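You operate a simulated robot arm through the tools that you are given. There is no shell and no other tool.

The job below is to be done with a simulated robot arm. You get a single attempt, and the scene is never put back.

TASK
Load the yellow nameplate beside the blue one in the beige machine and bond both magnets on LONG.
Fine: each has its magnet lying on it; lid shut, side lever down, wait for DONE, then side lever up and the orange heat switch off. The lid stays shut; leave the green nameplate. Where these are worked on the way, their far stop is far enough and under half their travel is too little: side lever.

Only the result counts: the job must be done as asked and must still hold three seconds after the hand-in. Knocking over, shifting, dropping, spilling or breaking anything else fails it. A push-on lid holds only when it is set on centred and level and pressed home; a screw cap is set on level and turned clockwise until tight.

THE ROBOT
A 6-joint arm with a fingered hand, fixed in place. Base frame: the origin is on the floor under the middle of its stand, x ahead of it, y to its left, z up; the work surface is at about z = 80. Units: cm, rad, N and s.
With the tool pointing down near the work surface it reaches from about 30 to 70 cm from the base axis. Its first joint turns from -2.897 to 2.897 rad. Payload 4 kg.
Tool frame: the origin (TCP) lies between the finger pads and is the grasp point; the fingertips stand 2.2 cm ahead of it; z points along the fingers, y is the line along which they close. The gripper opens to 11.2 cm; its body begins 6 cm behind the TCP. The gripper is a hand of 4 fingers: y runs from the thumb to the fingers, the wrist lies at [0, 0, -21.8] in the tool frame, and closing takes about 1.5 s.
Orientation is told as [roll, pitch, yaw] about the base's x, y, z axes, in that order, counted from this pose: with the fingers straight down and closing along the base's y, the tool's x points along the base's -x, its y along +y and its z along -z.

THE INTERFACE
- The arm moves only by the tool nudge_tool. Its arguments are lists of equal length, an entry for each row: "translation": the shift along the tool's x, y, z in cm, a list of three; "angular": the turn, a rotation vector about the tool's x, y, z in degrees, a list of three; "gripper": the opening, from 0 (shut) to 1 (fully open). In form: {"translation": [[x, y, z], ...], "angular": [[rx, ry, rz], ...], "gripper": [gripper, ...]}. A call has 1 to 20 rows; each row is the pose to reach, as a shift and turn from the pose commanded when the call began, along the tool's axes at that moment. A row lasts 0.2 s, in which the tool goes at most 5 cm and 0.15 rad; a call with a longer step from one row to the next is refused whole, and so is a gripper value outside its range. Where a pose cannot be reached the arm comes as near as it can. A force on the tool above 70 N (or 10 N above the force at the start of the call, whichever is more), or a blocked arm, ends the call early, and 0.2 s more pass. Each finger travels about 4.5 cm/s and halts on what it meets, pressing with about 31 N; the grip force reading is that of the motor and also rises with nothing between the fingers. The clock runs only during rows and for 0.2 s after the last one: add rows that repeat a pose to give the fingers time. The reply holds the time, the measured pose of the TCP, the force on the tool along the base axes, the opening and the grip force, in the units named above and with some noise, with the torque about the TCP (base axes, N m) and any sound that the robot's microphone picked up.
- Cameras (640 x 400 px; columns grow to the right, rows downward): "scene" is fixed at [3.99, 49.61, 165.25]; the picture's right is [-0.26, -0.96, 0.00], its down [-0.84, 0.23, -0.49] and it looks along [0.47, -0.13, -0.87] (base axes); focal length 370 px, centre (320, 200). "wrist" rides on the gripper at [6.9, 0.4, -8.3] in the tool frame; the picture's right is [-0.06, 1.00, 0.00], its down [-0.77, -0.05, -0.64] and it looks along [-0.64, -0.04, 0.77] (tool axes); focal length 243 px, centre (320, 200). There is no depth. A picture from a camera that has moved, and an enlarged one, comes with that camera's place and axes in the base frame and with its lens. The place of the scene camera against the robot may be out by one fixed shift of up to 1.8 cm in any direction.
- snapshot(camera): a new picture of that camera. The clock stands still meanwhile.
- set_grasp(shape): the hand has 4 fingers and takes this shape, open, in about a second: jaw (thumb against the fingers, like two jaws); tri (thumb and two fingers); tip (a fingertip pinch); poke (one finger out to press); point (the index stretched); flat (the hand flat); cup (the hand cupped); fist (a fist). The gripper value then closes the fingers along that shape, each until it touches; the sizes above hold for jaw. It gives what a move gives, with no picture.
- inspect(camera, box): a new picture of the part [left, top, right, bottom] of that camera's present view, enlarged. The clock stands still meanwhile.
- close_job(): hands the job in; it is judged then, once.

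Places have to be worked out from the pictures, the camera data and where the tool is seen. Open the gripper and draw the arm clear of the work before you hand the job in, unless the task says otherwise.

The tools are called after "Call:" by a JSON object that holds its "name" and its "arguments". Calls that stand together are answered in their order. nudge_tool: Moves the arm, as the interface text tells. Its arguments: {"type":"object","properties":{"translation":{"type":"array"},"angular":{"type":"array"},"gripper":{"type":"array"}},"required":["translation","angular","gripper"]} The other tools are called the same way: set_grasp (shape) gives the hand a shape; snapshot (camera) takes a picture; inspect (camera, box) takes an enlarged picture of a part of a camera's view; close_job () hands the job in.

At the start:

```text
clock: 0.0
eef_pos: [31.39, 24.67, 125.92]
ee_rot: [0.002, 0.0, -0.001]
ft_force: [-0.6, -0.6, 0.0]
torque: [0.02, 0.01, 0.01]
gripper_width: 11.17
finger_force: 0.1
shape: jaw
```

scene: 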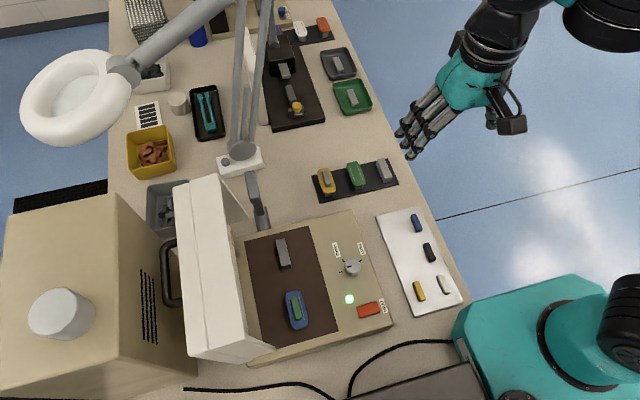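
wrist: 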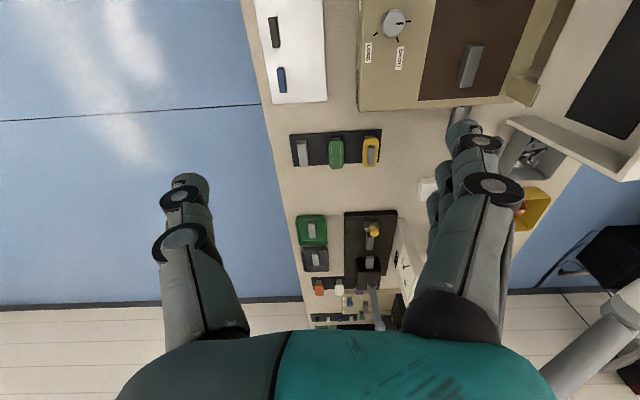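

I begin by looking closely at the machine, the nameplates and the lever in enlarged views.

Call:
{"name": "inspect", "arguments": {"camera": "scene", "box": [220, 200, 400, 370]}}

Call:
{"name": "inspect", "arguments": {"camera": "scene", "box": [300, 140, 410, 210]}}

Call:
{"name": "inspect", "arguments": {"camera": "scene", "box": [130, 150, 290, 260]}}

Call:
{"name": "inspect", "arguments": {"camera": "wrist", "box": [240, 0, 640, 200]}}

Call:
{"name": "inspect", "arguments": {"camera": "scene", "box": [0, 170, 260, 400]}}

```text
2.35 times, centred on (310, 285) of scene
camera zoom: at [3.99, 49.61, 165.25], right [-0.26, -0.96, 0.0], down [-0.84, 0.23, -0.49], along [0.47, -0.13, -0.87], focal length 871 px, centre (344, 0)
```

zoom: 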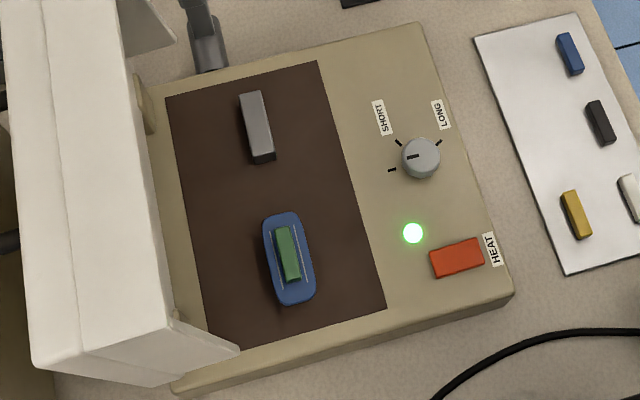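

```text
5.71 times, centred on (355, 175) of scene
camera zoom: at [3.99, 49.61, 165.25], right [-0.26, -0.96, 0.0], down [-0.84, 0.23, -0.49], along [0.47, -0.13, -0.87], focal length 2114 px, centre (120, 343)
```

zoom: 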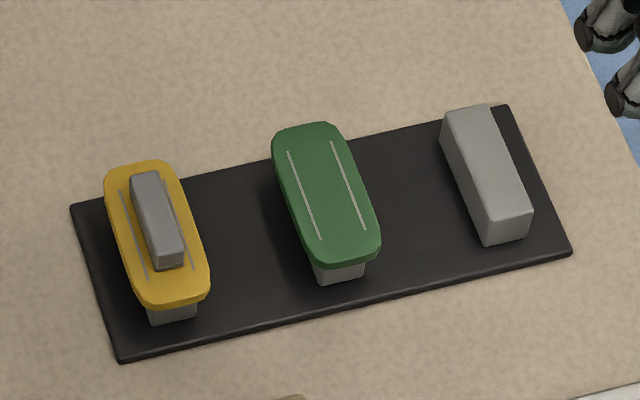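

```text
3.64 times, centred on (210, 205) of scene
camera zoom: at [3.99, 49.61, 165.25], right [-0.26, -0.96, 0.0], down [-0.84, 0.23, -0.49], along [0.47, -0.13, -0.87], focal length 1346 px, centre (720, 182)
```

zoom: 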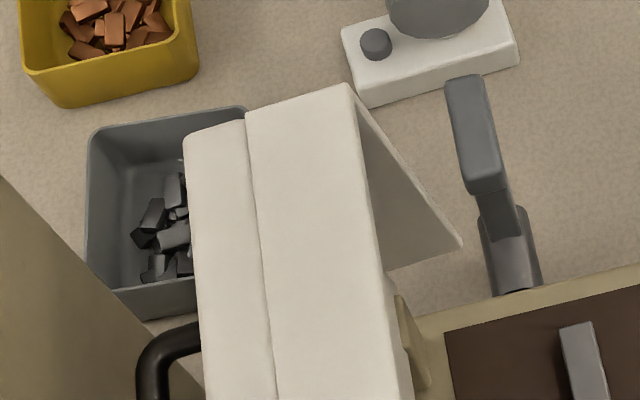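

```text
1.60 times, centred on (440, 100) of wrist
camera zoom: at [24.6, 24.98, 134.21], right [0.06, 1.0, 0.0], down [0.77, -0.05, 0.64], along [0.64, -0.04, -0.77], focal length 388 px, centre (128, 360)
```

zoom: 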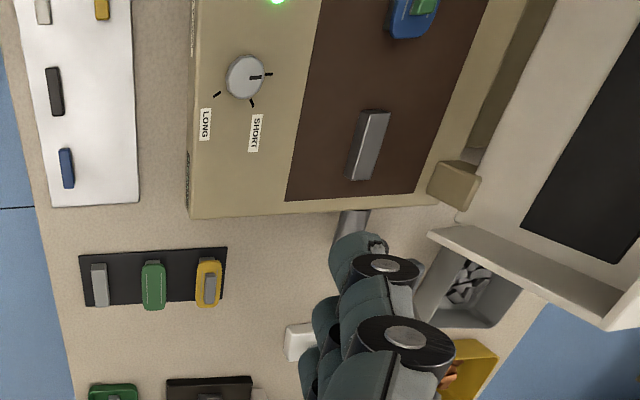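

```text
1.74 times, centred on (130, 285) of scene
camera zoom: at [3.99, 49.61, 165.25], right [-0.26, -0.96, 0.0], down [-0.84, 0.23, -0.49], along [0.47, -0.13, -0.87], focal length 644 px, centre (650, 52)
```

zoom: 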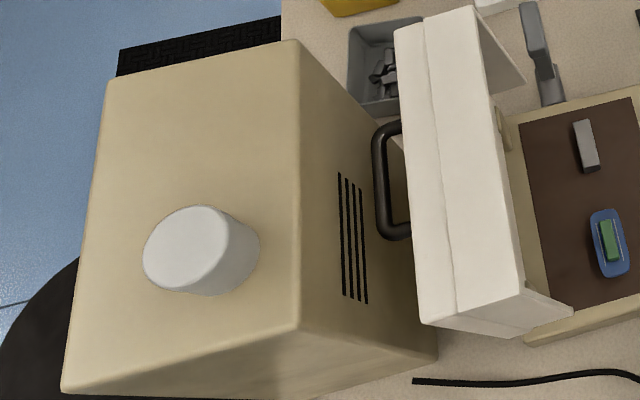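

The machine bed carries the blue plate on one block and a free block beyond it; the yellow plate sits on a dark stand with its grey magnet on top. I turn the hand 90° in place so the wrist camera looks toward +y over the machine for a better view of lid, lever and dial.

Call:
{"name": "nudge_tool", "arguments": {"translation": [[0, 0, 0], [0, 0, 0], [0, 0, 0], [0, 0, 0], [0, 0, 0], [0, 0, 0], [0, 0, 0], [0, 0, 0], [0, 0, 0], [0, 0, 0], [0, 0, 0], [0, 0, 0]], "angular": [[0, 0, -8], [0, 0, -16], [0, 0, -24], [0, 0, -32], [0, 0, -40], [0, 0, -48], [0, 0, -56], [0, 0, -64], [0, 0, -72], [0, 0, -80], [0, 0, -88], [0, 0, -90]], "gripper": [1, 1, 1, 1, 1, 1, 1, 1, 1, 1, 1, 1]}}

Call:
{"name": "snapshot", "arguments": {"camera": "wrist"}}

Call:
{"name": "snapshot", "arguments": {"camera": "scene"}}

```text
clock: 2.6
eef_pos: [31.46, 24.48, 126.07]
ee_rot: [-0.001, 0.0, 1.572]
ft_force: [0.0, -0.4, -0.7]
torque: [0.02, -0.02, 0.0]
gripper_width: 11.19
finger_force: 0.2
shape: jaw
```

```text
taken
camera wrist: at [31.09, 17.56, 134.24], right [-1.0, 0.06, 0.0], down [0.05, 0.77, 0.64], along [0.04, 0.64, -0.77], focal length 243 px, centre (320, 200)
```

wrist: 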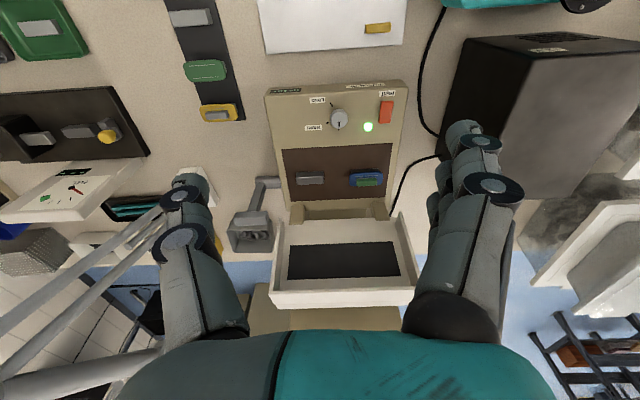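

```text
taken
```

scene: 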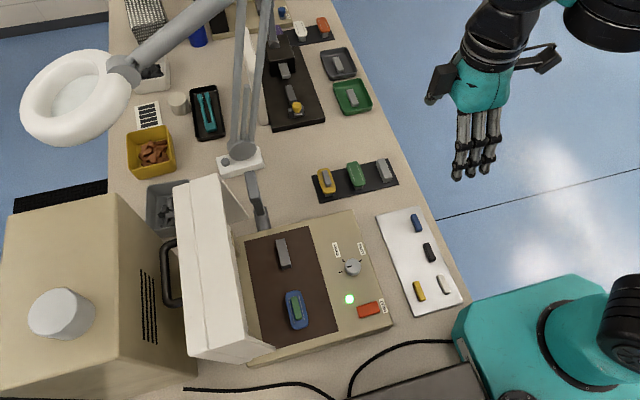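

The wrist view now shows the machine with the lid open away and the lever on its +x side. I enlarge these parts.

Call:
{"name": "inspect", "arguments": {"camera": "wrist", "box": [220, 70, 440, 210]}}

Call:
{"name": "inspect", "arguments": {"camera": "wrist", "box": [210, 160, 430, 310]}}

Call:
{"name": "inspect", "arguments": {"camera": "wrist", "box": [160, 0, 280, 130]}}

```text
2.86 times, centred on (330, 140) of wrist
camera zoom: at [31.09, 17.56, 134.24], right [-1.0, 0.06, 0.0], down [0.05, 0.77, 0.64], along [0.04, 0.64, -0.77], focal length 693 px, centre (291, 371)
```

zoom: 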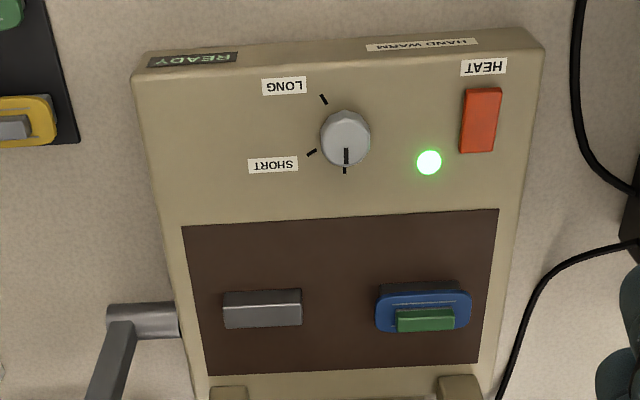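

```text
2.67 times, centred on (320, 235) of wrist
camera zoom: at [31.09, 17.56, 134.24], right [-1.0, 0.06, 0.0], down [0.05, 0.77, 0.64], along [0.04, 0.64, -0.77], focal length 647 px, centre (320, 107)
```

zoom: 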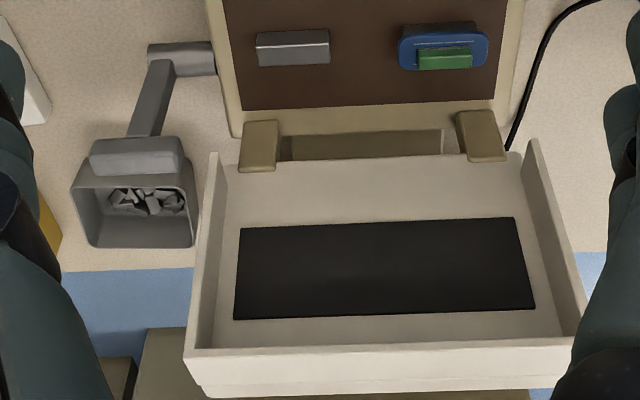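

```text
3.08 times, centred on (220, 65) of wrist
camera zoom: at [31.09, 17.56, 134.24], right [-1.0, 0.06, 0.0], down [0.05, 0.77, 0.64], along [0.04, 0.64, -0.77], focal length 746 px, centre (628, 615)
```

zoom: 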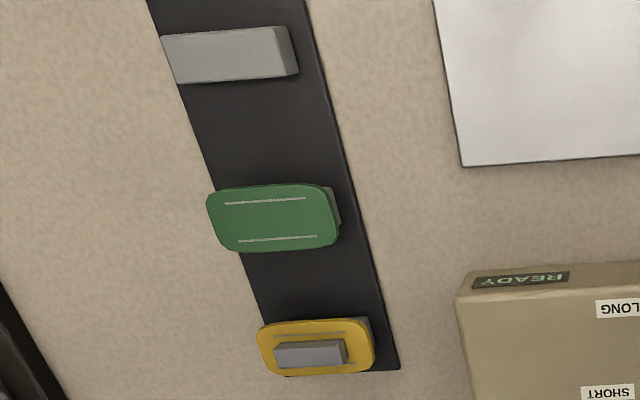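

The READY display and controls are at the machine's front (-y), dial pointer at the rest mark with SHORT and LONG clockwise (seen from above). I move above the dial at about (28.4, 35.5) for a closer look.

Call:
{"name": "nudge_tool", "arguments": {"translation": [[-2, 0.5, 3], [-4, 1, 6.5], [-6, 1.5, 10], [-8, 2, 13.5], [-10, 2.5, 17], [-11, 3, 20], [-11, 3, 20]], "angular": [[0, 0, 0], [0, 0, 0], [0, 0, 0], [0, 0, 0], [0, 0, 0], [0, 0, 0], [0, 0, 0]], "gripper": [1, 1, 1, 1, 1, 1, 1]}}

Call:
{"name": "snapshot", "arguments": {"camera": "wrist"}}

Call:
{"name": "snapshot", "arguments": {"camera": "scene"}}

```text
clock: 4.2
eef_pos: [28.63, 35.65, 106.12]
ee_rot: [0.0, 0.0, 1.571]
ft_force: [0.4, -0.8, 0.4]
torque: [0.01, 0.03, 0.02]
gripper_width: 11.19
finger_force: 0.1
shape: jaw
```

```text
taken
camera wrist: at [28.17, 28.74, 114.31], right [-1.0, 0.06, 0.0], down [0.05, 0.77, 0.64], along [0.04, 0.64, -0.77], focal length 243 px, centre (320, 200)
```

wrist: 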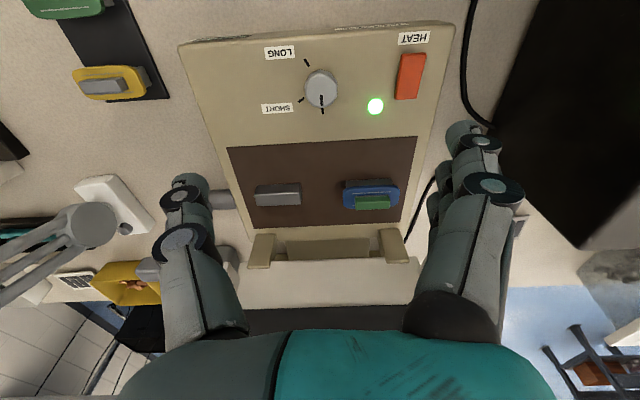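

```text
taken
```

scene: 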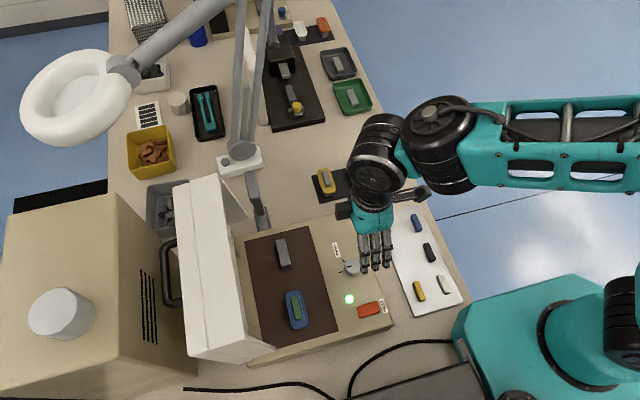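

Call:
{"name": "inspect", "arguments": {"camera": "wrist", "box": [250, 30, 440, 130]}}

Call:
{"name": "inspect", "arguments": {"camera": "wrist", "box": [200, 130, 460, 290]}}

Call:
{"name": "inspect", "arguments": {"camera": "wrist", "box": [20, 0, 180, 110]}}

```text
3.37 times, centred on (345, 80) of wrist
camera zoom: at [28.17, 28.74, 114.31], right [-1.0, 0.06, 0.0], down [0.05, 0.77, 0.64], along [0.04, 0.64, -0.77], focal length 817 px, centre (236, 604)
```

zoom: 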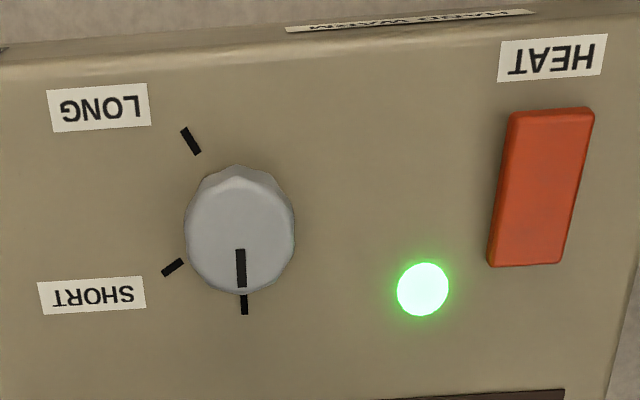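

```text
2.46 times, centred on (330, 210) of wrist
camera zoom: at [28.17, 28.74, 114.31], right [-1.0, 0.06, 0.0], down [0.05, 0.77, 0.64], along [0.04, 0.64, -0.77], focal length 597 px, centre (295, 175)
```

zoom: 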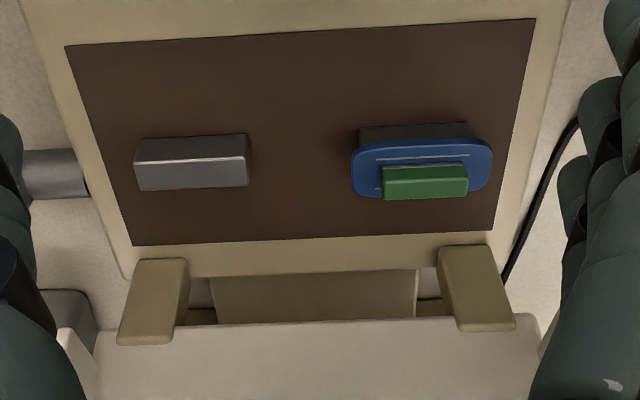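

```text
3.64 times, centred on (100, 55) of wrist
camera zoom: at [28.17, 28.74, 114.31], right [-1.0, 0.06, 0.0], down [0.05, 0.77, 0.64], along [0.04, 0.64, -0.77], focal length 882 px, centre (1120, 727)
```

zoom: 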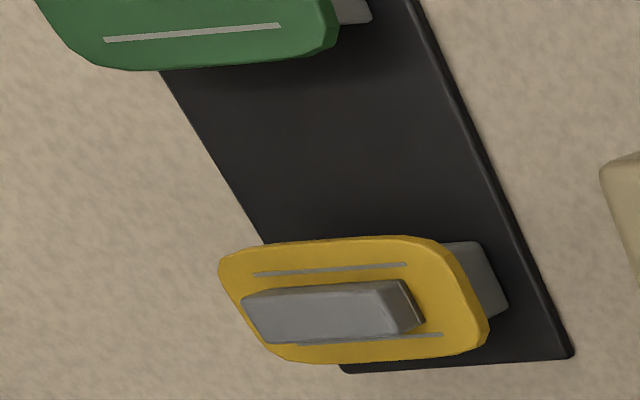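

Solving the marks gives the knob centre near (28.5, 36.3), top about z 87.4, with LONG about 150° clockwise from the present mark. I narrow the fingers and go down over the knob, stopping just above it.

Call:
{"name": "nudge_tool", "arguments": {"translation": [[-0.3, 0, 3], [-0.65, 0.1, 6], [-0.65, 0.13, 9], [-0.65, 0.13, 12], [-0.65, 0.13, 14], [-0.65, 0.13, 15.5], [-0.65, 0.13, 15.5]], "angular": [[0, 0, 0], [0, 0, 0], [0, 0, 0], [0, 0, 0], [0, 0, 0], [0, 0, 0], [0, 0, 0]], "gripper": [0.9, 0.8, 0.7, 0.65, 0.6, 0.6, 0.6]}}

Call:
{"name": "inspect", "arguments": {"camera": "wrist", "box": [200, 0, 460, 200]}}

Call:
{"name": "inspect", "arguments": {"camera": "scene", "box": [300, 170, 440, 330]}}

```text
clock: 5.8
eef_pos: [28.49, 36.35, 90.49]
ee_rot: [0.0, 0.0, 1.571]
ft_force: [-0.6, 0.0, 0.5]
torque: [0.0, -0.01, 0.03]
gripper_width: 6.77
finger_force: 0.1
shape: jaw
```

```text
2.00 times, centred on (330, 100) of wrist
camera zoom: at [28.01, 29.39, 98.74], right [-1.0, 0.06, 0.0], down [0.05, 0.76, 0.64], along [0.04, 0.64, -0.77], focal length 485 px, centre (300, 400)
```

zoom: 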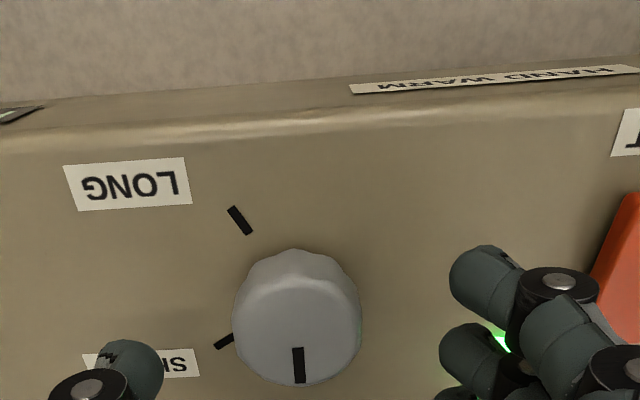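

```text
2.50 times, centred on (370, 250) of scene
camera zoom: at [3.99, 49.61, 165.25], right [-0.26, -0.96, 0.0], down [-0.84, 0.23, -0.49], along [0.47, -0.13, -0.87], focal length 925 px, centre (195, 75)
```

zoom: 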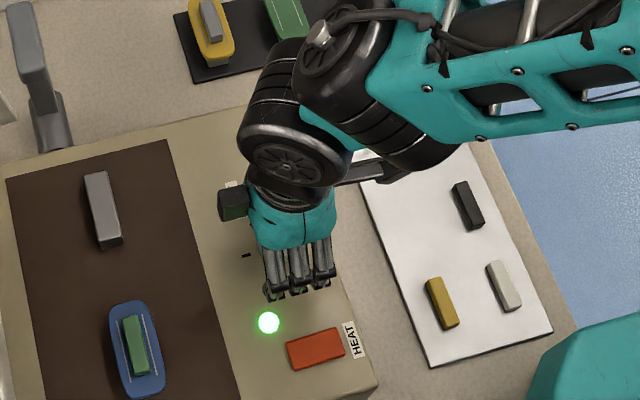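

The knob is centred under the TCP at (28.5, 36.36). I lower 2.4 cm and close the fingers on the knob.

Call:
{"name": "nudge_tool", "arguments": {"translation": [[0, 0, 1.2], [0, 0, 2.4], [0, 0, 2.4], [0, 0, 2.4], [0, 0, 2.4], [0, 0, 2.4], [0, 0, 2.4], [0, 0, 2.4]], "angular": [[0, 0, 0], [0, 0, 0], [0, 0, 0], [0, 0, 0], [0, 0, 0], [0, 0, 0], [0, 0, 0], [0, 0, 0]], "gripper": [0.6, 0.6, 0.5, 0.4, 0.3, 0.25, 0.2, 0.2]}}

Call:
{"name": "inspect", "arguments": {"camera": "wrist", "box": [200, 0, 460, 200]}}

Call:
{"name": "inspect", "arguments": {"camera": "scene", "box": [300, 170, 440, 330]}}

```text
clock: 7.6
eef_pos: [28.46, 36.26, 88.18]
ee_rot: [-0.002, -0.002, 1.571]
ft_force: [10.4, 5.1, 28.1]
torque: [0.07, -0.43, 0.06]
gripper_width: 2.71
finger_force: 30.9
shape: jaw
```

```text
2.00 times, centred on (330, 100) of wrist
camera zoom: at [28.02, 29.25, 96.33], right [-1.0, 0.06, 0.0], down [0.05, 0.76, 0.64], along [0.04, 0.64, -0.77], focal length 485 px, centre (300, 400)
```

zoom: 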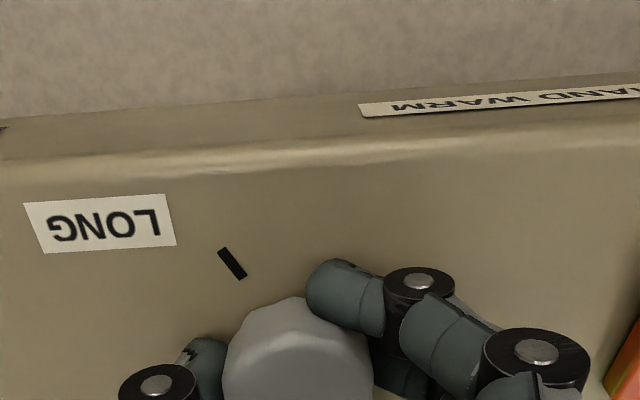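

```text
2.50 times, centred on (370, 250) of scene
camera zoom: at [3.99, 49.61, 165.25], right [-0.26, -0.96, 0.0], down [-0.84, 0.23, -0.49], along [0.47, -0.13, -0.87], focal length 925 px, centre (195, 75)
```

zoom: 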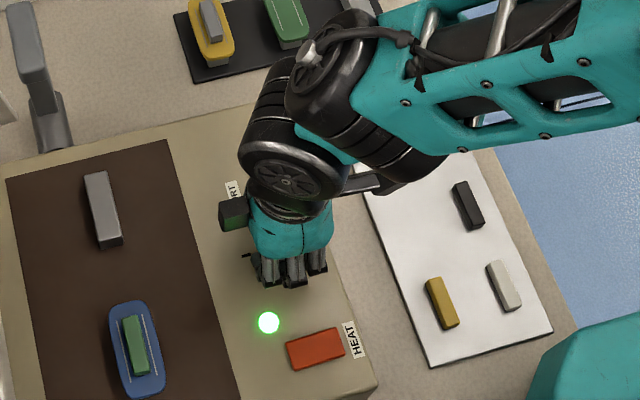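

The fingers hold the knob (grip 31 N) with some upward contact force. I ease up 0.3 cm and begin turning clockwise, checking after the first part.

Call:
{"name": "nudge_tool", "arguments": {"translation": [[0, 0, -0.3], [0, 0, -0.3], [0, 0, -0.3], [0, 0, -0.3], [0, 0, -0.3], [0, 0, -0.3]], "angular": [[0, 0, 0], [0, 0, 8], [0, 0, 16], [0, 0, 24], [0, 0, 32], [0, 0, 32]], "gripper": [0.2, 0.2, 0.2, 0.2, 0.2, 0.2]}}

Call:
{"name": "inspect", "arguments": {"camera": "wrist", "box": [200, 40, 460, 240]}}

Call:
{"name": "inspect", "arguments": {"camera": "scene", "box": [300, 170, 440, 330]}}

```text
clock: 9.0
eef_pos: [28.31, 36.11, 88.36]
ee_rot: [0.0, 0.002, 1.009]
ft_force: [15.6, 2.8, -15.7]
torque: [0.06, -0.17, 0.01]
gripper_width: 2.38
finger_force: 30.9
shape: jaw
```

```text
2.00 times, centred on (330, 140) of wrist
camera zoom: at [24.37, 30.53, 96.58], right [-0.81, 0.58, 0.0], down [0.45, 0.62, 0.64], along [0.37, 0.52, -0.77], focal length 485 px, centre (300, 320)
```

zoom: 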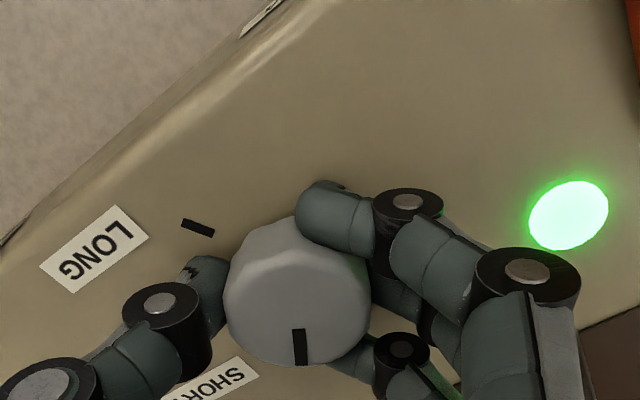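

```text
2.50 times, centred on (370, 250) of scene
camera zoom: at [3.99, 49.61, 165.25], right [-0.26, -0.96, 0.0], down [-0.84, 0.23, -0.49], along [0.47, -0.13, -0.87], focal length 925 px, centre (195, 75)
```

zoom: 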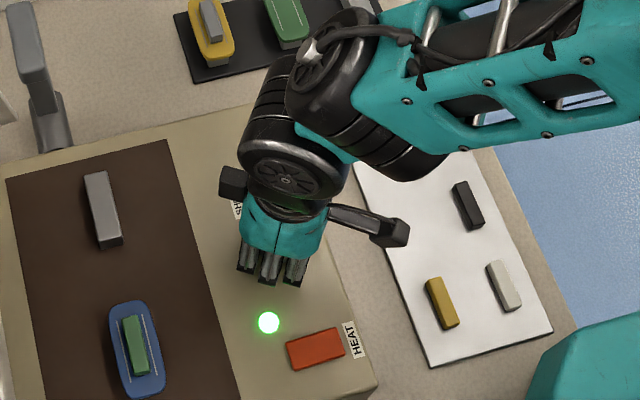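

The pointer turned along with the hand (about 32°). I continue clockwise another 88°.

Call:
{"name": "nudge_tool", "arguments": {"translation": [[0, 0, 0], [0, 0, 0], [0, 0, 0], [0, 0, 0], [0, 0, 0], [0, 0, 0], [0, 0, 0], [0, 0, 0], [0, 0, 0], [0, 0, 0], [0, 0, 0], [0, 0, 0]], "angular": [[0, 0, 8], [0, 0, 16], [0, 0, 24], [0, 0, 32], [0, 0, 40], [0, 0, 48], [0, 0, 56], [0, 0, 64], [0, 0, 72], [0, 0, 80], [0, 0, 88], [0, 0, 88]], "gripper": [0.2, 0.2, 0.2, 0.2, 0.2, 0.2, 0.2, 0.2, 0.2, 0.2, 0.2, 0.2]}}

Call:
{"name": "inspect", "arguments": {"camera": "wrist", "box": [200, 40, 460, 240]}}

Call:
{"name": "inspect", "arguments": {"camera": "scene", "box": [300, 170, 440, 330]}}

```text
clock: 11.6
eef_pos: [28.3, 36.12, 88.41]
ee_rot: [-0.001, -0.001, -0.525]
ft_force: [9.0, -11.3, -13.2]
torque: [-0.08, -0.15, -0.01]
gripper_width: 2.27
finger_force: 30.8
shape: jaw
```

```text
2.00 times, centred on (330, 140) of wrist
camera zoom: at [22.62, 40.04, 96.59], right [0.56, 0.83, 0.0], down [0.64, -0.43, 0.64], along [0.53, -0.36, -0.77], focal length 485 px, centre (300, 320)
```

zoom: 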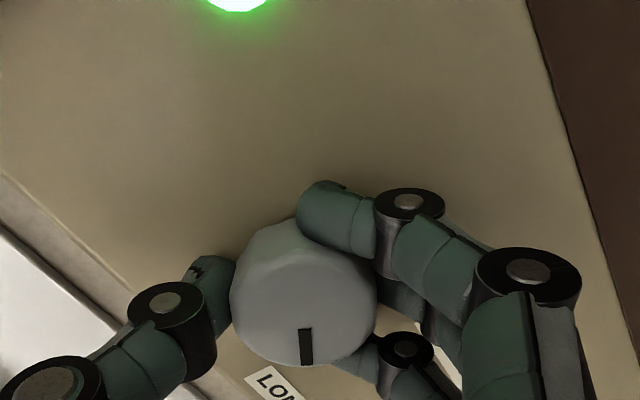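

```text
2.50 times, centred on (370, 250) of scene
camera zoom: at [3.99, 49.61, 165.25], right [-0.26, -0.96, 0.0], down [-0.84, 0.23, -0.49], along [0.47, -0.13, -0.87], focal length 925 px, centre (195, 75)
```

zoom: 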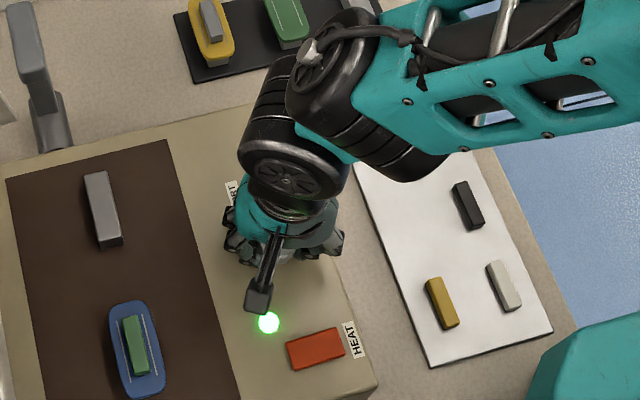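

The pointer follows; now about 120° round. I turn the remaining 30° to LONG and then look.

Call:
{"name": "nudge_tool", "arguments": {"translation": [[0, 0, 0], [0, 0, 0], [0, 0, 0], [0, 0, 0], [0, 0, 0]], "angular": [[0, 0, 8], [0, 0, 16], [0, 0, 24], [0, 0, 30], [0, 0, 30]], "gripper": [0.2, 0.2, 0.2, 0.2, 0.2]}}

Call:
{"name": "inspect", "arguments": {"camera": "wrist", "box": [200, 40, 460, 240]}}

```text
clock: 12.8
eef_pos: [28.38, 36.31, 88.55]
ee_rot: [-0.003, 0.001, -1.048]
ft_force: [-0.4, -6.6, -19.4]
torque: [-0.03, -0.05, 0.01]
gripper_width: 2.24
finger_force: 31.2
shape: jaw
```

```text
2.00 times, centred on (330, 140) of wrist
camera zoom: at [25.3, 42.42, 96.64], right [0.9, 0.44, 0.0], down [0.34, -0.69, 0.64], along [0.28, -0.58, -0.77], focal length 485 px, centre (300, 320)
```

zoom: 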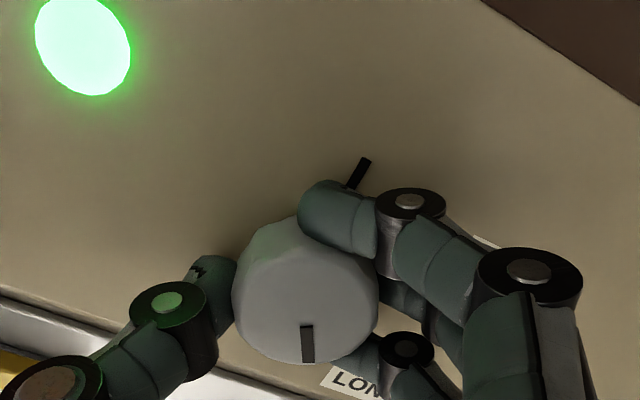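

I open the fingers and rise straight up to check where the pointer ended.

Call:
{"name": "nudge_tool", "arguments": {"translation": [[0, 0, 0], [0, 0, 0], [0, 0, 0], [0, 0, 0], [0, 0, 0], [0, 0, -2], [0, 0, -5], [0, 0, -9], [0, 0, -13], [0, 0, -15]], "angular": [[0, 0, 0], [0, 0, 0], [0, 0, 0], [0, 0, 0], [0, 0, 0], [0, 0, 0], [0, 0, 0], [0, 0, 0], [0, 0, 0], [0, 0, 0]], "gripper": [0.3, 0.4, 0.5, 0.6, 0.6, 0.6, 0.6, 0.6, 0.6, 0.6]}}

Call:
{"name": "inspect", "arguments": {"camera": "wrist", "box": [200, 40, 460, 240]}}

Call:
{"name": "inspect", "arguments": {"camera": "scene", "box": [300, 220, 400, 330]}}

```text
clock: 15.0
eef_pos: [28.39, 36.22, 103.4]
ee_rot: [-0.002, 0.0, -1.048]
ft_force: [-0.1, -0.3, -0.3]
torque: [-0.01, -0.01, -0.01]
gripper_width: 6.69
finger_force: 0.1
shape: jaw
```

```text
2.00 times, centred on (330, 140) of wrist
camera zoom: at [25.31, 42.51, 111.69], right [0.9, 0.44, 0.0], down [0.34, -0.69, 0.64], along [0.28, -0.58, -0.77], focal length 485 px, centre (300, 320)
```

zoom: 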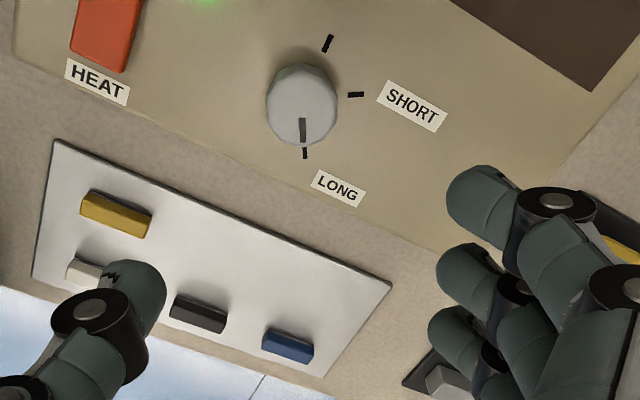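

```text
3.64 times, centred on (350, 275) of scene
camera zoom: at [3.99, 49.61, 165.25], right [-0.26, -0.96, 0.0], down [-0.84, 0.23, -0.49], along [0.47, -0.13, -0.87], focal length 1346 px, centre (211, -73)
```

zoom: 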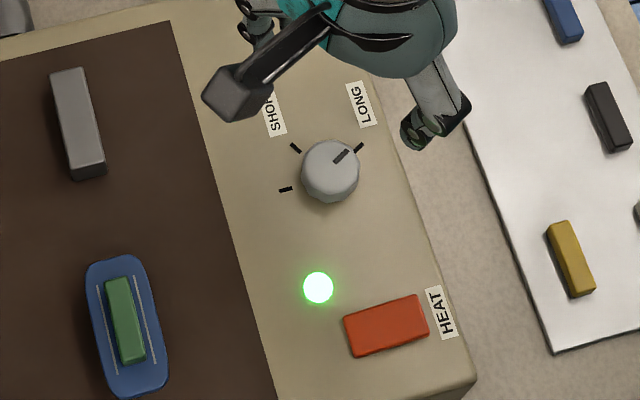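

The pointer now sits exactly on LONG. Next I move over to the yellow plate near (53, 34.3), turning the hand back to its basic orientation, and look at it closely.

Call:
{"name": "nudge_tool", "arguments": {"translation": [[-1.4, 2, -2.6], [-2.8, 4, -2.6], [-4.2, 6, -2.6], [-5.7, 8, -2.6], [-7.1, 10, -2.6], [-8.5, 12, -2.6], [-10, 14, -2.6], [-11.45, 16, -2.6], [-11.45, 16, -2.6]], "angular": [[0, 0, -7.5], [0, 0, -15], [0, 0, -22.5], [0, 0, -30], [0, 0, -37.5], [0, 0, -45], [0, 0, -52.5], [0, 0, -60], [0, 0, -60]], "gripper": [0.6, 0.6, 0.6, 0.6, 0.6, 0.6, 0.6, 0.6, 0.6]}}

Call:
{"name": "snapshot", "arguments": {"camera": "wrist"}}

Call:
{"name": "inspect", "arguments": {"camera": "wrist", "box": [230, 60, 410, 180]}}

Call:
{"name": "snapshot", "arguments": {"camera": "scene"}}

```text
clock: 17.0
eef_pos: [48.1, 34.23, 105.95]
ee_rot: [0.001, 0.001, 0.0]
ft_force: [0.3, 0.0, -0.7]
torque: [0.03, 0.0, 0.02]
gripper_width: 6.67
finger_force: 0.1
shape: jaw
```

```text
taken
camera wrist: at [41.08, 34.61, 114.24], right [0.06, 1.0, 0.0], down [0.77, -0.05, 0.64], along [0.64, -0.04, -0.77], focal length 243 px, centre (320, 200)
```

wrist: 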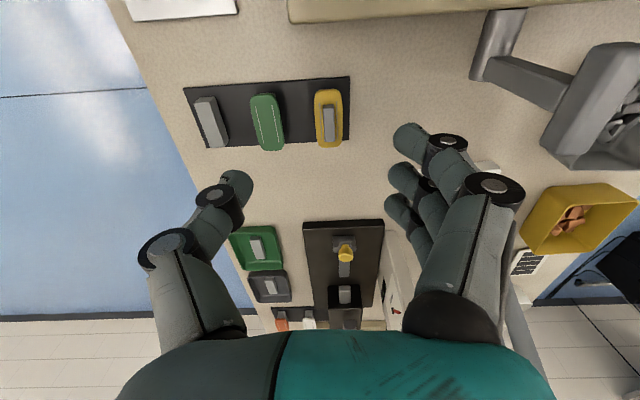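

```text
3.33 times, centred on (320, 120) of wrist
camera zoom: at [41.08, 34.61, 114.24], right [0.06, 1.0, 0.0], down [0.77, -0.05, 0.64], along [0.64, -0.04, -0.77], focal length 809 px, centre (320, 467)
```

zoom: 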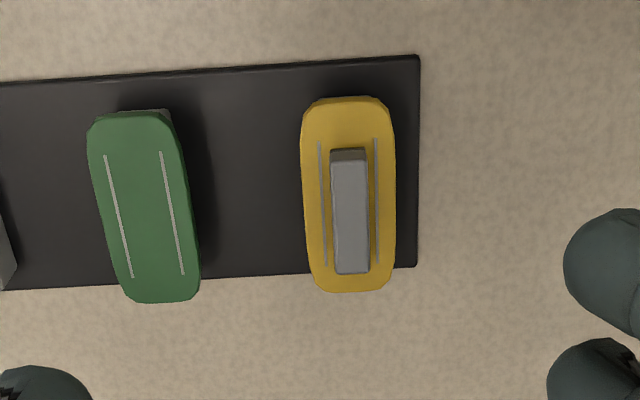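

```text
taken
```

scene: 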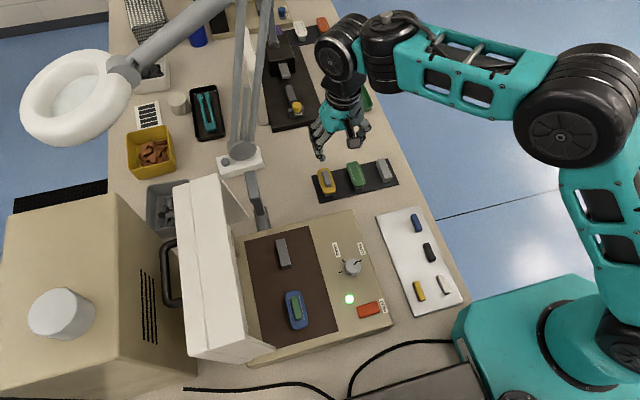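

The yellow plate is aligned with x, centre about (53.5, 35.0), plate top near z 82.5, with its magnet centred on it. I go down above it to z≈90 for a refined view.

Call:
{"name": "nudge_tool", "arguments": {"translation": [[-1.5, 0.2, 3], [-3, 0.4, 6], [-4.5, 0.6, 9], [-5.3, 0.67, 12], [-5.3, 0.67, 14.5], [-5.3, 0.67, 15.95], [-5.3, 0.67, 15.95]], "angular": [[0, 0, 0], [0, 0, 0], [0, 0, 0], [0, 0, 0], [0, 0, 0], [0, 0, 0], [0, 0, 0]], "gripper": [0.6, 0.6, 0.6, 0.55, 0.55, 0.55, 0.55]}}

Call:
{"name": "snapshot", "arguments": {"camera": "wrist"}}

Call:
{"name": "inspect", "arguments": {"camera": "scene", "box": [270, 110, 430, 210]}}

```text
clock: 18.6
eef_pos: [53.27, 34.92, 90.14]
ee_rot: [0.0, 0.0, -0.001]
ft_force: [0.8, -0.2, 0.2]
torque: [0.0, -0.03, 0.0]
gripper_width: 6.25
finger_force: 0.1
shape: jaw
```

```text
taken
camera wrist: at [46.35, 35.31, 98.33], right [0.06, 1.0, 0.0], down [0.77, -0.05, 0.64], along [0.64, -0.04, -0.77], focal length 243 px, centre (320, 200)
```

wrist: 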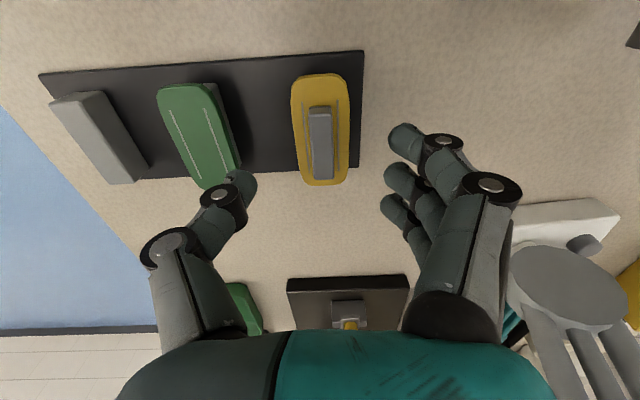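

```text
4.00 times, centred on (350, 160) of scene
camera zoom: at [3.99, 49.61, 165.25], right [-0.26, -0.96, 0.0], down [-0.84, 0.23, -0.49], along [0.47, -0.13, -0.87], focal length 1480 px, centre (200, 360)
```

zoom: 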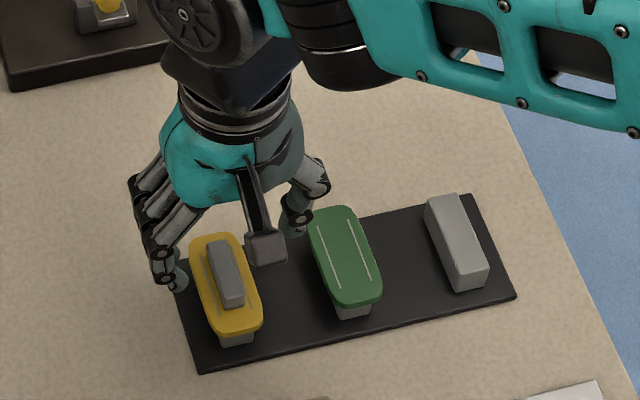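

The plate centre reads about (53.4, 34.9) and the hand is centred on it. I lower to z≈86 with a 5.2 cm opening to keep the thumb clear of the green plate, and look again.

Call:
{"name": "nudge_tool", "arguments": {"translation": [[-0.1, 0, 0], [-0.1, 0, 1.5], [-0.1, 0, 3], [-0.1, 0, 4.1], [-0.1, 0, 4.1]], "angular": [[0, 0, 0], [0, 0, 0], [0, 0, 0], [0, 0, 0], [0, 0, 0]], "gripper": [0.5, 0.47, 0.47, 0.47, 0.47]}}

Call:
{"name": "inspect", "arguments": {"camera": "wrist", "box": [160, 20, 480, 220]}}

Call:
{"name": "inspect", "arguments": {"camera": "scene", "box": [280, 130, 400, 210]}}

```text
clock: 19.8
eef_pos: [53.29, 34.98, 86.04]
ee_rot: [0.0, 0.0, 0.002]
ft_force: [0.5, 0.7, -0.5]
torque: [-0.01, 0.0, 0.0]
gripper_width: 5.37
finger_force: 0.0
shape: jaw
```

```text
2.00 times, centred on (320, 120) of wrist
camera zoom: at [46.46, 35.39, 94.28], right [0.06, 1.0, 0.0], down [0.77, -0.05, 0.64], along [0.64, -0.04, -0.77], focal length 485 px, centre (320, 360)
```

zoom: 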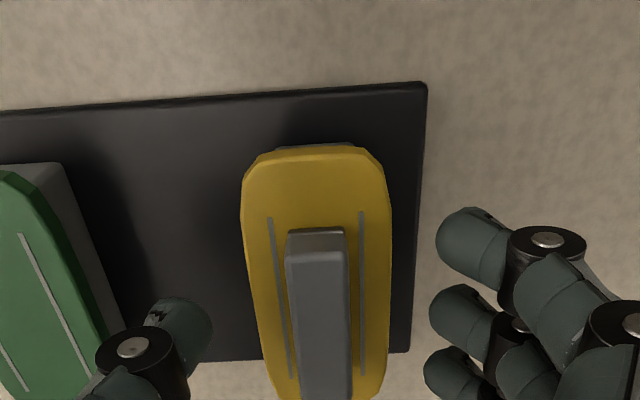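

```text
5.00 times, centred on (340, 170) of scene
camera zoom: at [3.99, 49.61, 165.25], right [-0.26, -0.96, 0.0], down [-0.84, 0.23, -0.49], along [0.47, -0.13, -0.87], focal length 1850 px, centre (220, 350)
```

zoom: 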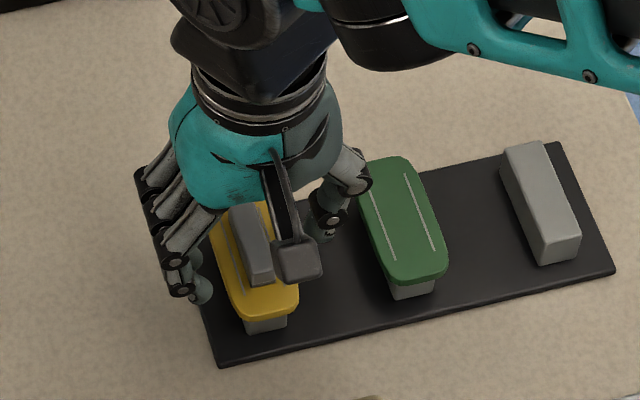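

The plate top is about z 82.3 and the fingers straddle it evenly. I descend to z≈83.2 (tips ≈81.0) without closing yet, watching the force.

Call:
{"name": "nudge_tool", "arguments": {"translation": [[0, 0, 1], [0, 0, 2], [0, 0, 2.8], [0, 0, 2.8]], "angular": [[0, 0, 0], [0, 0, 0], [0, 0, 0], [0, 0, 0]], "gripper": [0.47, 0.47, 0.47, 0.47]}}

Call:
{"name": "inspect", "arguments": {"camera": "wrist", "box": [160, 20, 480, 220]}}

Call:
{"name": "inspect", "arguments": {"camera": "scene", "box": [280, 130, 400, 210]}}

```text
clock: 20.8
eef_pos: [53.49, 34.96, 83.13]
ee_rot: [-0.001, 0.0, 0.0]
ft_force: [0.3, 0.2, -0.5]
torque: [0.01, -0.03, -0.03]
gripper_width: 5.35
finger_force: 0.0
shape: jaw
```

```text
2.00 times, centred on (320, 120) of wrist
camera zoom: at [46.43, 35.39, 91.37], right [0.06, 1.0, 0.0], down [0.77, -0.05, 0.64], along [0.64, -0.04, -0.77], focal length 485 px, centre (320, 360)
```

zoom: 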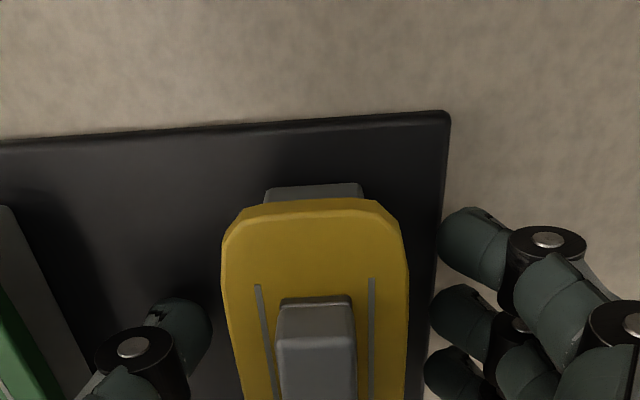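

```text
5.00 times, centred on (340, 170) of scene
camera zoom: at [3.99, 49.61, 165.25], right [-0.26, -0.96, 0.0], down [-0.84, 0.23, -0.49], along [0.47, -0.13, -0.87], focal length 1850 px, centre (220, 350)
```

zoom: 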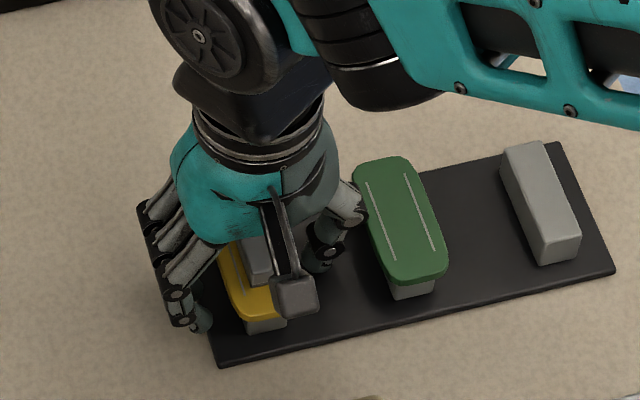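

No contact force, hand centred. Now I close gently on the plate's long edges.

Call:
{"name": "nudge_tool", "arguments": {"translation": [[0, 0, 0], [0, 0, 0], [0, 0, 0], [0, 0, 0], [0, 0, 0], [0, 0, 0], [0, 0, 0]], "angular": [[0, 0, 0], [0, 0, 0], [0, 0, 0], [0, 0, 0], [0, 0, 0], [0, 0, 0], [0, 0, 0]], "gripper": [0.43, 0.4, 0.37, 0.34, 0.31, 0.28, 0.28]}}

Call:
{"name": "inspect", "arguments": {"camera": "wrist", "box": [160, 20, 480, 220]}}

Call:
{"name": "inspect", "arguments": {"camera": "scene", "box": [280, 130, 400, 210]}}

```text
clock: 22.4
eef_pos: [53.33, 34.94, 83.14]
ee_rot: [0.0, -0.001, -0.003]
ft_force: [-0.2, -0.8, -0.3]
torque: [0.02, 0.04, 0.01]
gripper_width: 3.2
finger_force: 0.0
shape: jaw
```

```text
2.00 times, centred on (320, 120) of wrist
camera zoom: at [46.42, 35.39, 91.37], right [0.06, 1.0, 0.0], down [0.77, -0.05, 0.64], along [0.64, -0.04, -0.77], focal length 485 px, centre (320, 360)
```

zoom: 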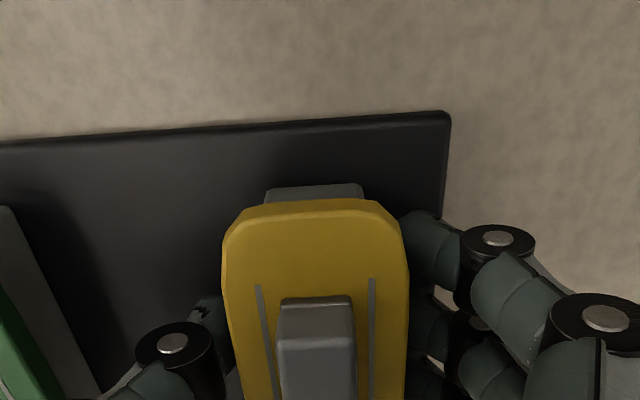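

```text
5.00 times, centred on (340, 170) of scene
camera zoom: at [3.99, 49.61, 165.25], right [-0.26, -0.96, 0.0], down [-0.84, 0.23, -0.49], along [0.47, -0.13, -0.87], focal length 1850 px, centre (220, 350)
```

zoom: 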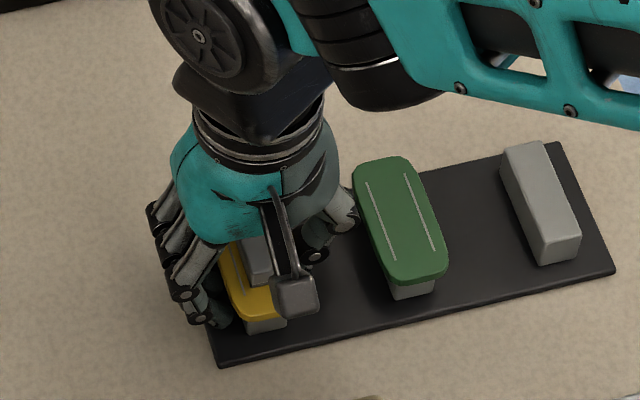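

The fingers slid under the plate's overhang with no contact (width 3.2, zero force), so the plate sits a little higher than the fingertips' inner faces. I open slightly, raise 0.6 cm and close again to catch its edges.

Call:
{"name": "nudge_tool", "arguments": {"translation": [[0, 0, 0], [0, 0, 0], [0, 0, 0], [0, 0, -0.3], [0, 0, -0.6], [0, 0, -0.6], [0, 0, -0.6], [0, 0, -0.6], [0, 0, -0.6], [0, 0, -0.6], [0, 0, -0.6], [0, 0, -0.6]], "angular": [[0, 0, 0], [0, 0, 0], [0, 0, 0], [0, 0, 0], [0, 0, 0], [0, 0, 0], [0, 0, 0], [0, 0, 0], [0, 0, 0], [0, 0, 0], [0, 0, 0], [0, 0, 0]], "gripper": [0.36, 0.43, 0.45, 0.45, 0.45, 0.42, 0.39, 0.37, 0.35, 0.33, 0.31, 0.31]}}

Call:
{"name": "inspect", "arguments": {"camera": "wrist", "box": [160, 20, 480, 220]}}

Call:
{"name": "inspect", "arguments": {"camera": "scene", "box": [280, 130, 400, 210]}}

```text
clock: 25.0
eef_pos: [53.33, 34.95, 83.71]
ee_rot: [0.0, -0.001, 0.0]
ft_force: [0.1, 0.1, 0.5]
torque: [0.0, 0.01, 0.0]
gripper_width: 3.51
finger_force: 0.0
shape: jaw
```

```text
2.00 times, centred on (320, 120) of wrist
camera zoom: at [46.44, 35.41, 91.89], right [0.06, 1.0, 0.0], down [0.77, -0.05, 0.64], along [0.64, -0.04, -0.77], focal length 485 px, centre (320, 360)
```

zoom: 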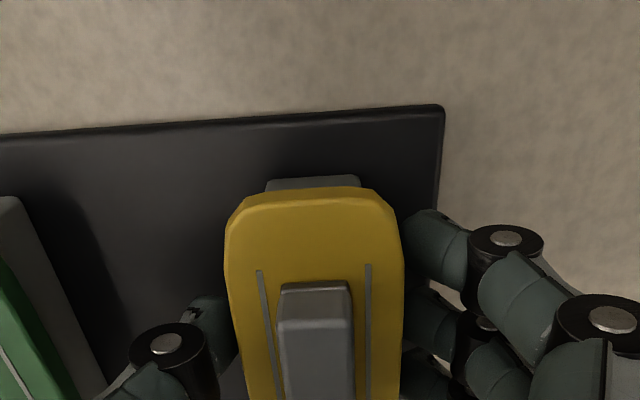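

```text
5.00 times, centred on (340, 170) of scene
camera zoom: at [3.99, 49.61, 165.25], right [-0.26, -0.96, 0.0], down [-0.84, 0.23, -0.49], along [0.47, -0.13, -0.87], focal length 1850 px, centre (220, 350)
```

zoom: 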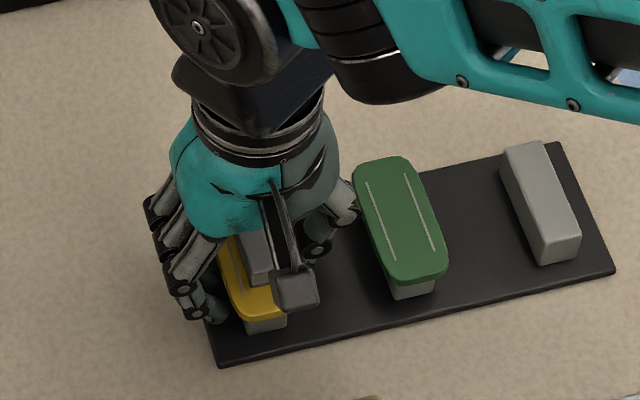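

Still no contact at 3.5 cm, so the tips remain under the 3.8 cm plate. I open a little, raise another 0.5 cm and close again to the same width.

Call:
{"name": "nudge_tool", "arguments": {"translation": [[0, 0, 0], [0, 0, 0], [0, 0, 0], [0, 0, -0.3], [0, 0, -0.5], [0, 0, -0.5], [0, 0, -0.5], [0, 0, -0.5], [0, 0, -0.5], [0, 0, -0.5], [0, 0, -0.5]], "angular": [[0, 0, 0], [0, 0, 0], [0, 0, 0], [0, 0, 0], [0, 0, 0], [0, 0, 0], [0, 0, 0], [0, 0, 0], [0, 0, 0], [0, 0, 0], [0, 0, 0]], "gripper": [0.38, 0.43, 0.45, 0.45, 0.45, 0.42, 0.39, 0.36, 0.34, 0.32, 0.32]}}

Call:
{"name": "inspect", "arguments": {"camera": "wrist", "box": [160, 20, 480, 220]}}

Call:
{"name": "inspect", "arguments": {"camera": "scene", "box": [280, 130, 400, 210]}}

```text
clock: 27.4
eef_pos: [53.4, 34.96, 84.21]
ee_rot: [-0.001, 0.002, 0.0]
ft_force: [-0.8, 0.7, 0.1]
torque: [0.01, 0.02, 0.0]
gripper_width: 3.64
finger_force: 0.1
shape: jaw
```

```text
2.00 times, centred on (320, 120) of wrist
camera zoom: at [46.42, 35.45, 92.43], right [0.06, 1.0, 0.0], down [0.77, -0.05, 0.64], along [0.64, -0.04, -0.77], focal length 485 px, centre (320, 360)
```

zoom: 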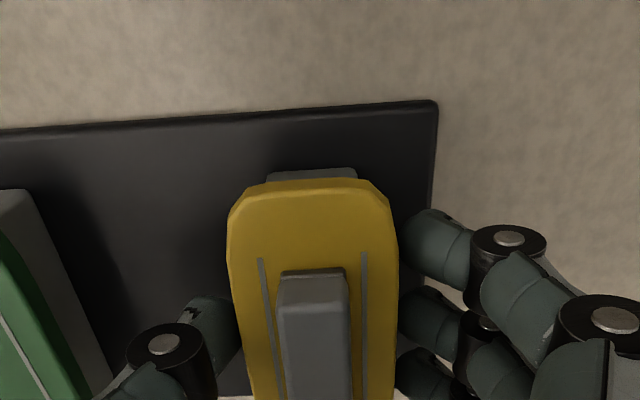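

```text
5.00 times, centred on (340, 170) of scene
camera zoom: at [3.99, 49.61, 165.25], right [-0.26, -0.96, 0.0], down [-0.84, 0.23, -0.49], along [0.47, -0.13, -0.87], focal length 1850 px, centre (220, 350)
```

zoom: 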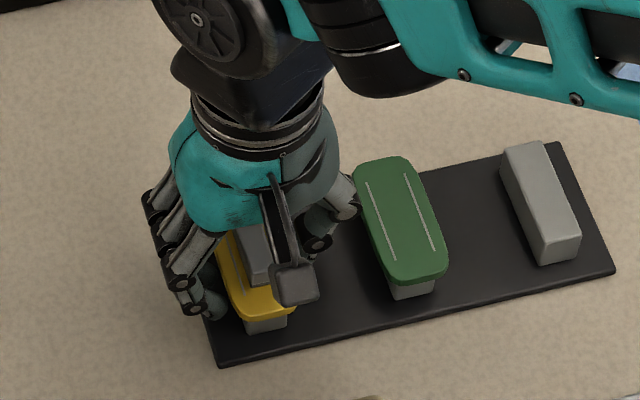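

I enlarge the finger/plate boundary to see whether the tips are beside or under the plate.

Call:
{"name": "inspect", "arguments": {"camera": "wrist", "box": [330, 100, 430, 220]}}

Call:
{"name": "inspect", "arguments": {"camera": "wrist", "box": [220, 120, 320, 240]}}

Call:
{"name": "inspect", "arguments": {"camera": "scene", "box": [310, 170, 350, 200]}}

```text
3.33 times, centred on (380, 160) of wrist
camera zoom: at [46.42, 35.45, 92.43], right [0.06, 1.0, 0.0], down [0.77, -0.05, 0.64], along [0.64, -0.04, -0.77], focal length 809 px, centre (120, 333)
```

zoom: 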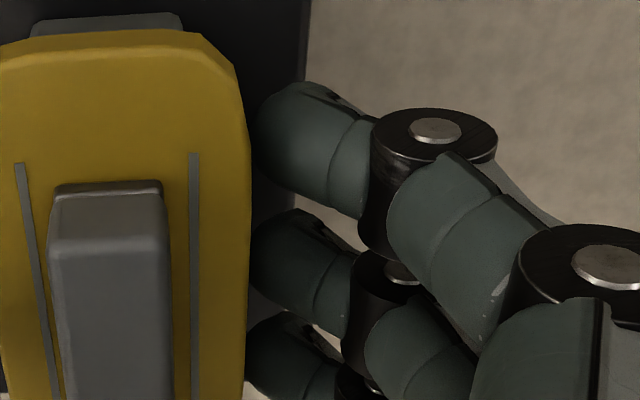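

```text
3.33 times, centred on (270, 180) of wrist
camera zoom: at [46.42, 35.45, 92.43], right [0.06, 1.0, 0.0], down [0.77, -0.05, 0.64], along [0.64, -0.04, -0.77], focal length 809 px, centre (487, 267)
```

zoom: 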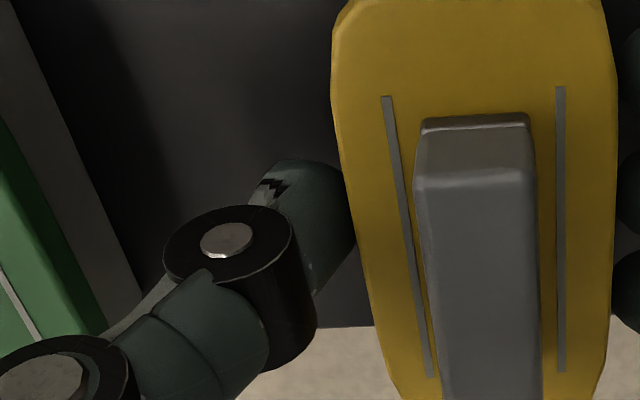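

```text
13.33 times, centred on (330, 185) of scene
camera zoom: at [3.99, 49.61, 165.25], right [-0.26, -0.96, 0.0], down [-0.84, 0.23, -0.49], along [0.47, -0.13, -0.87], focal length 4934 px, centre (187, 400)
```

zoom: 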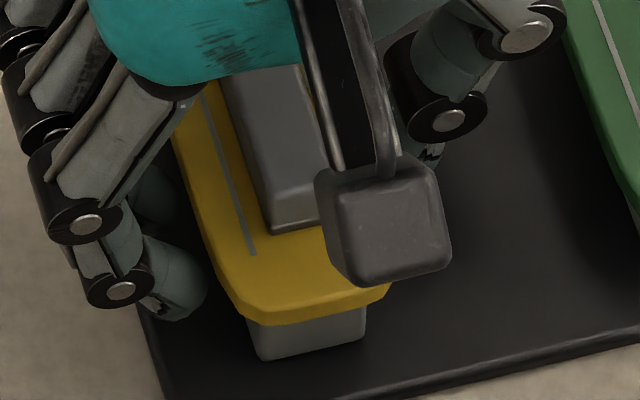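

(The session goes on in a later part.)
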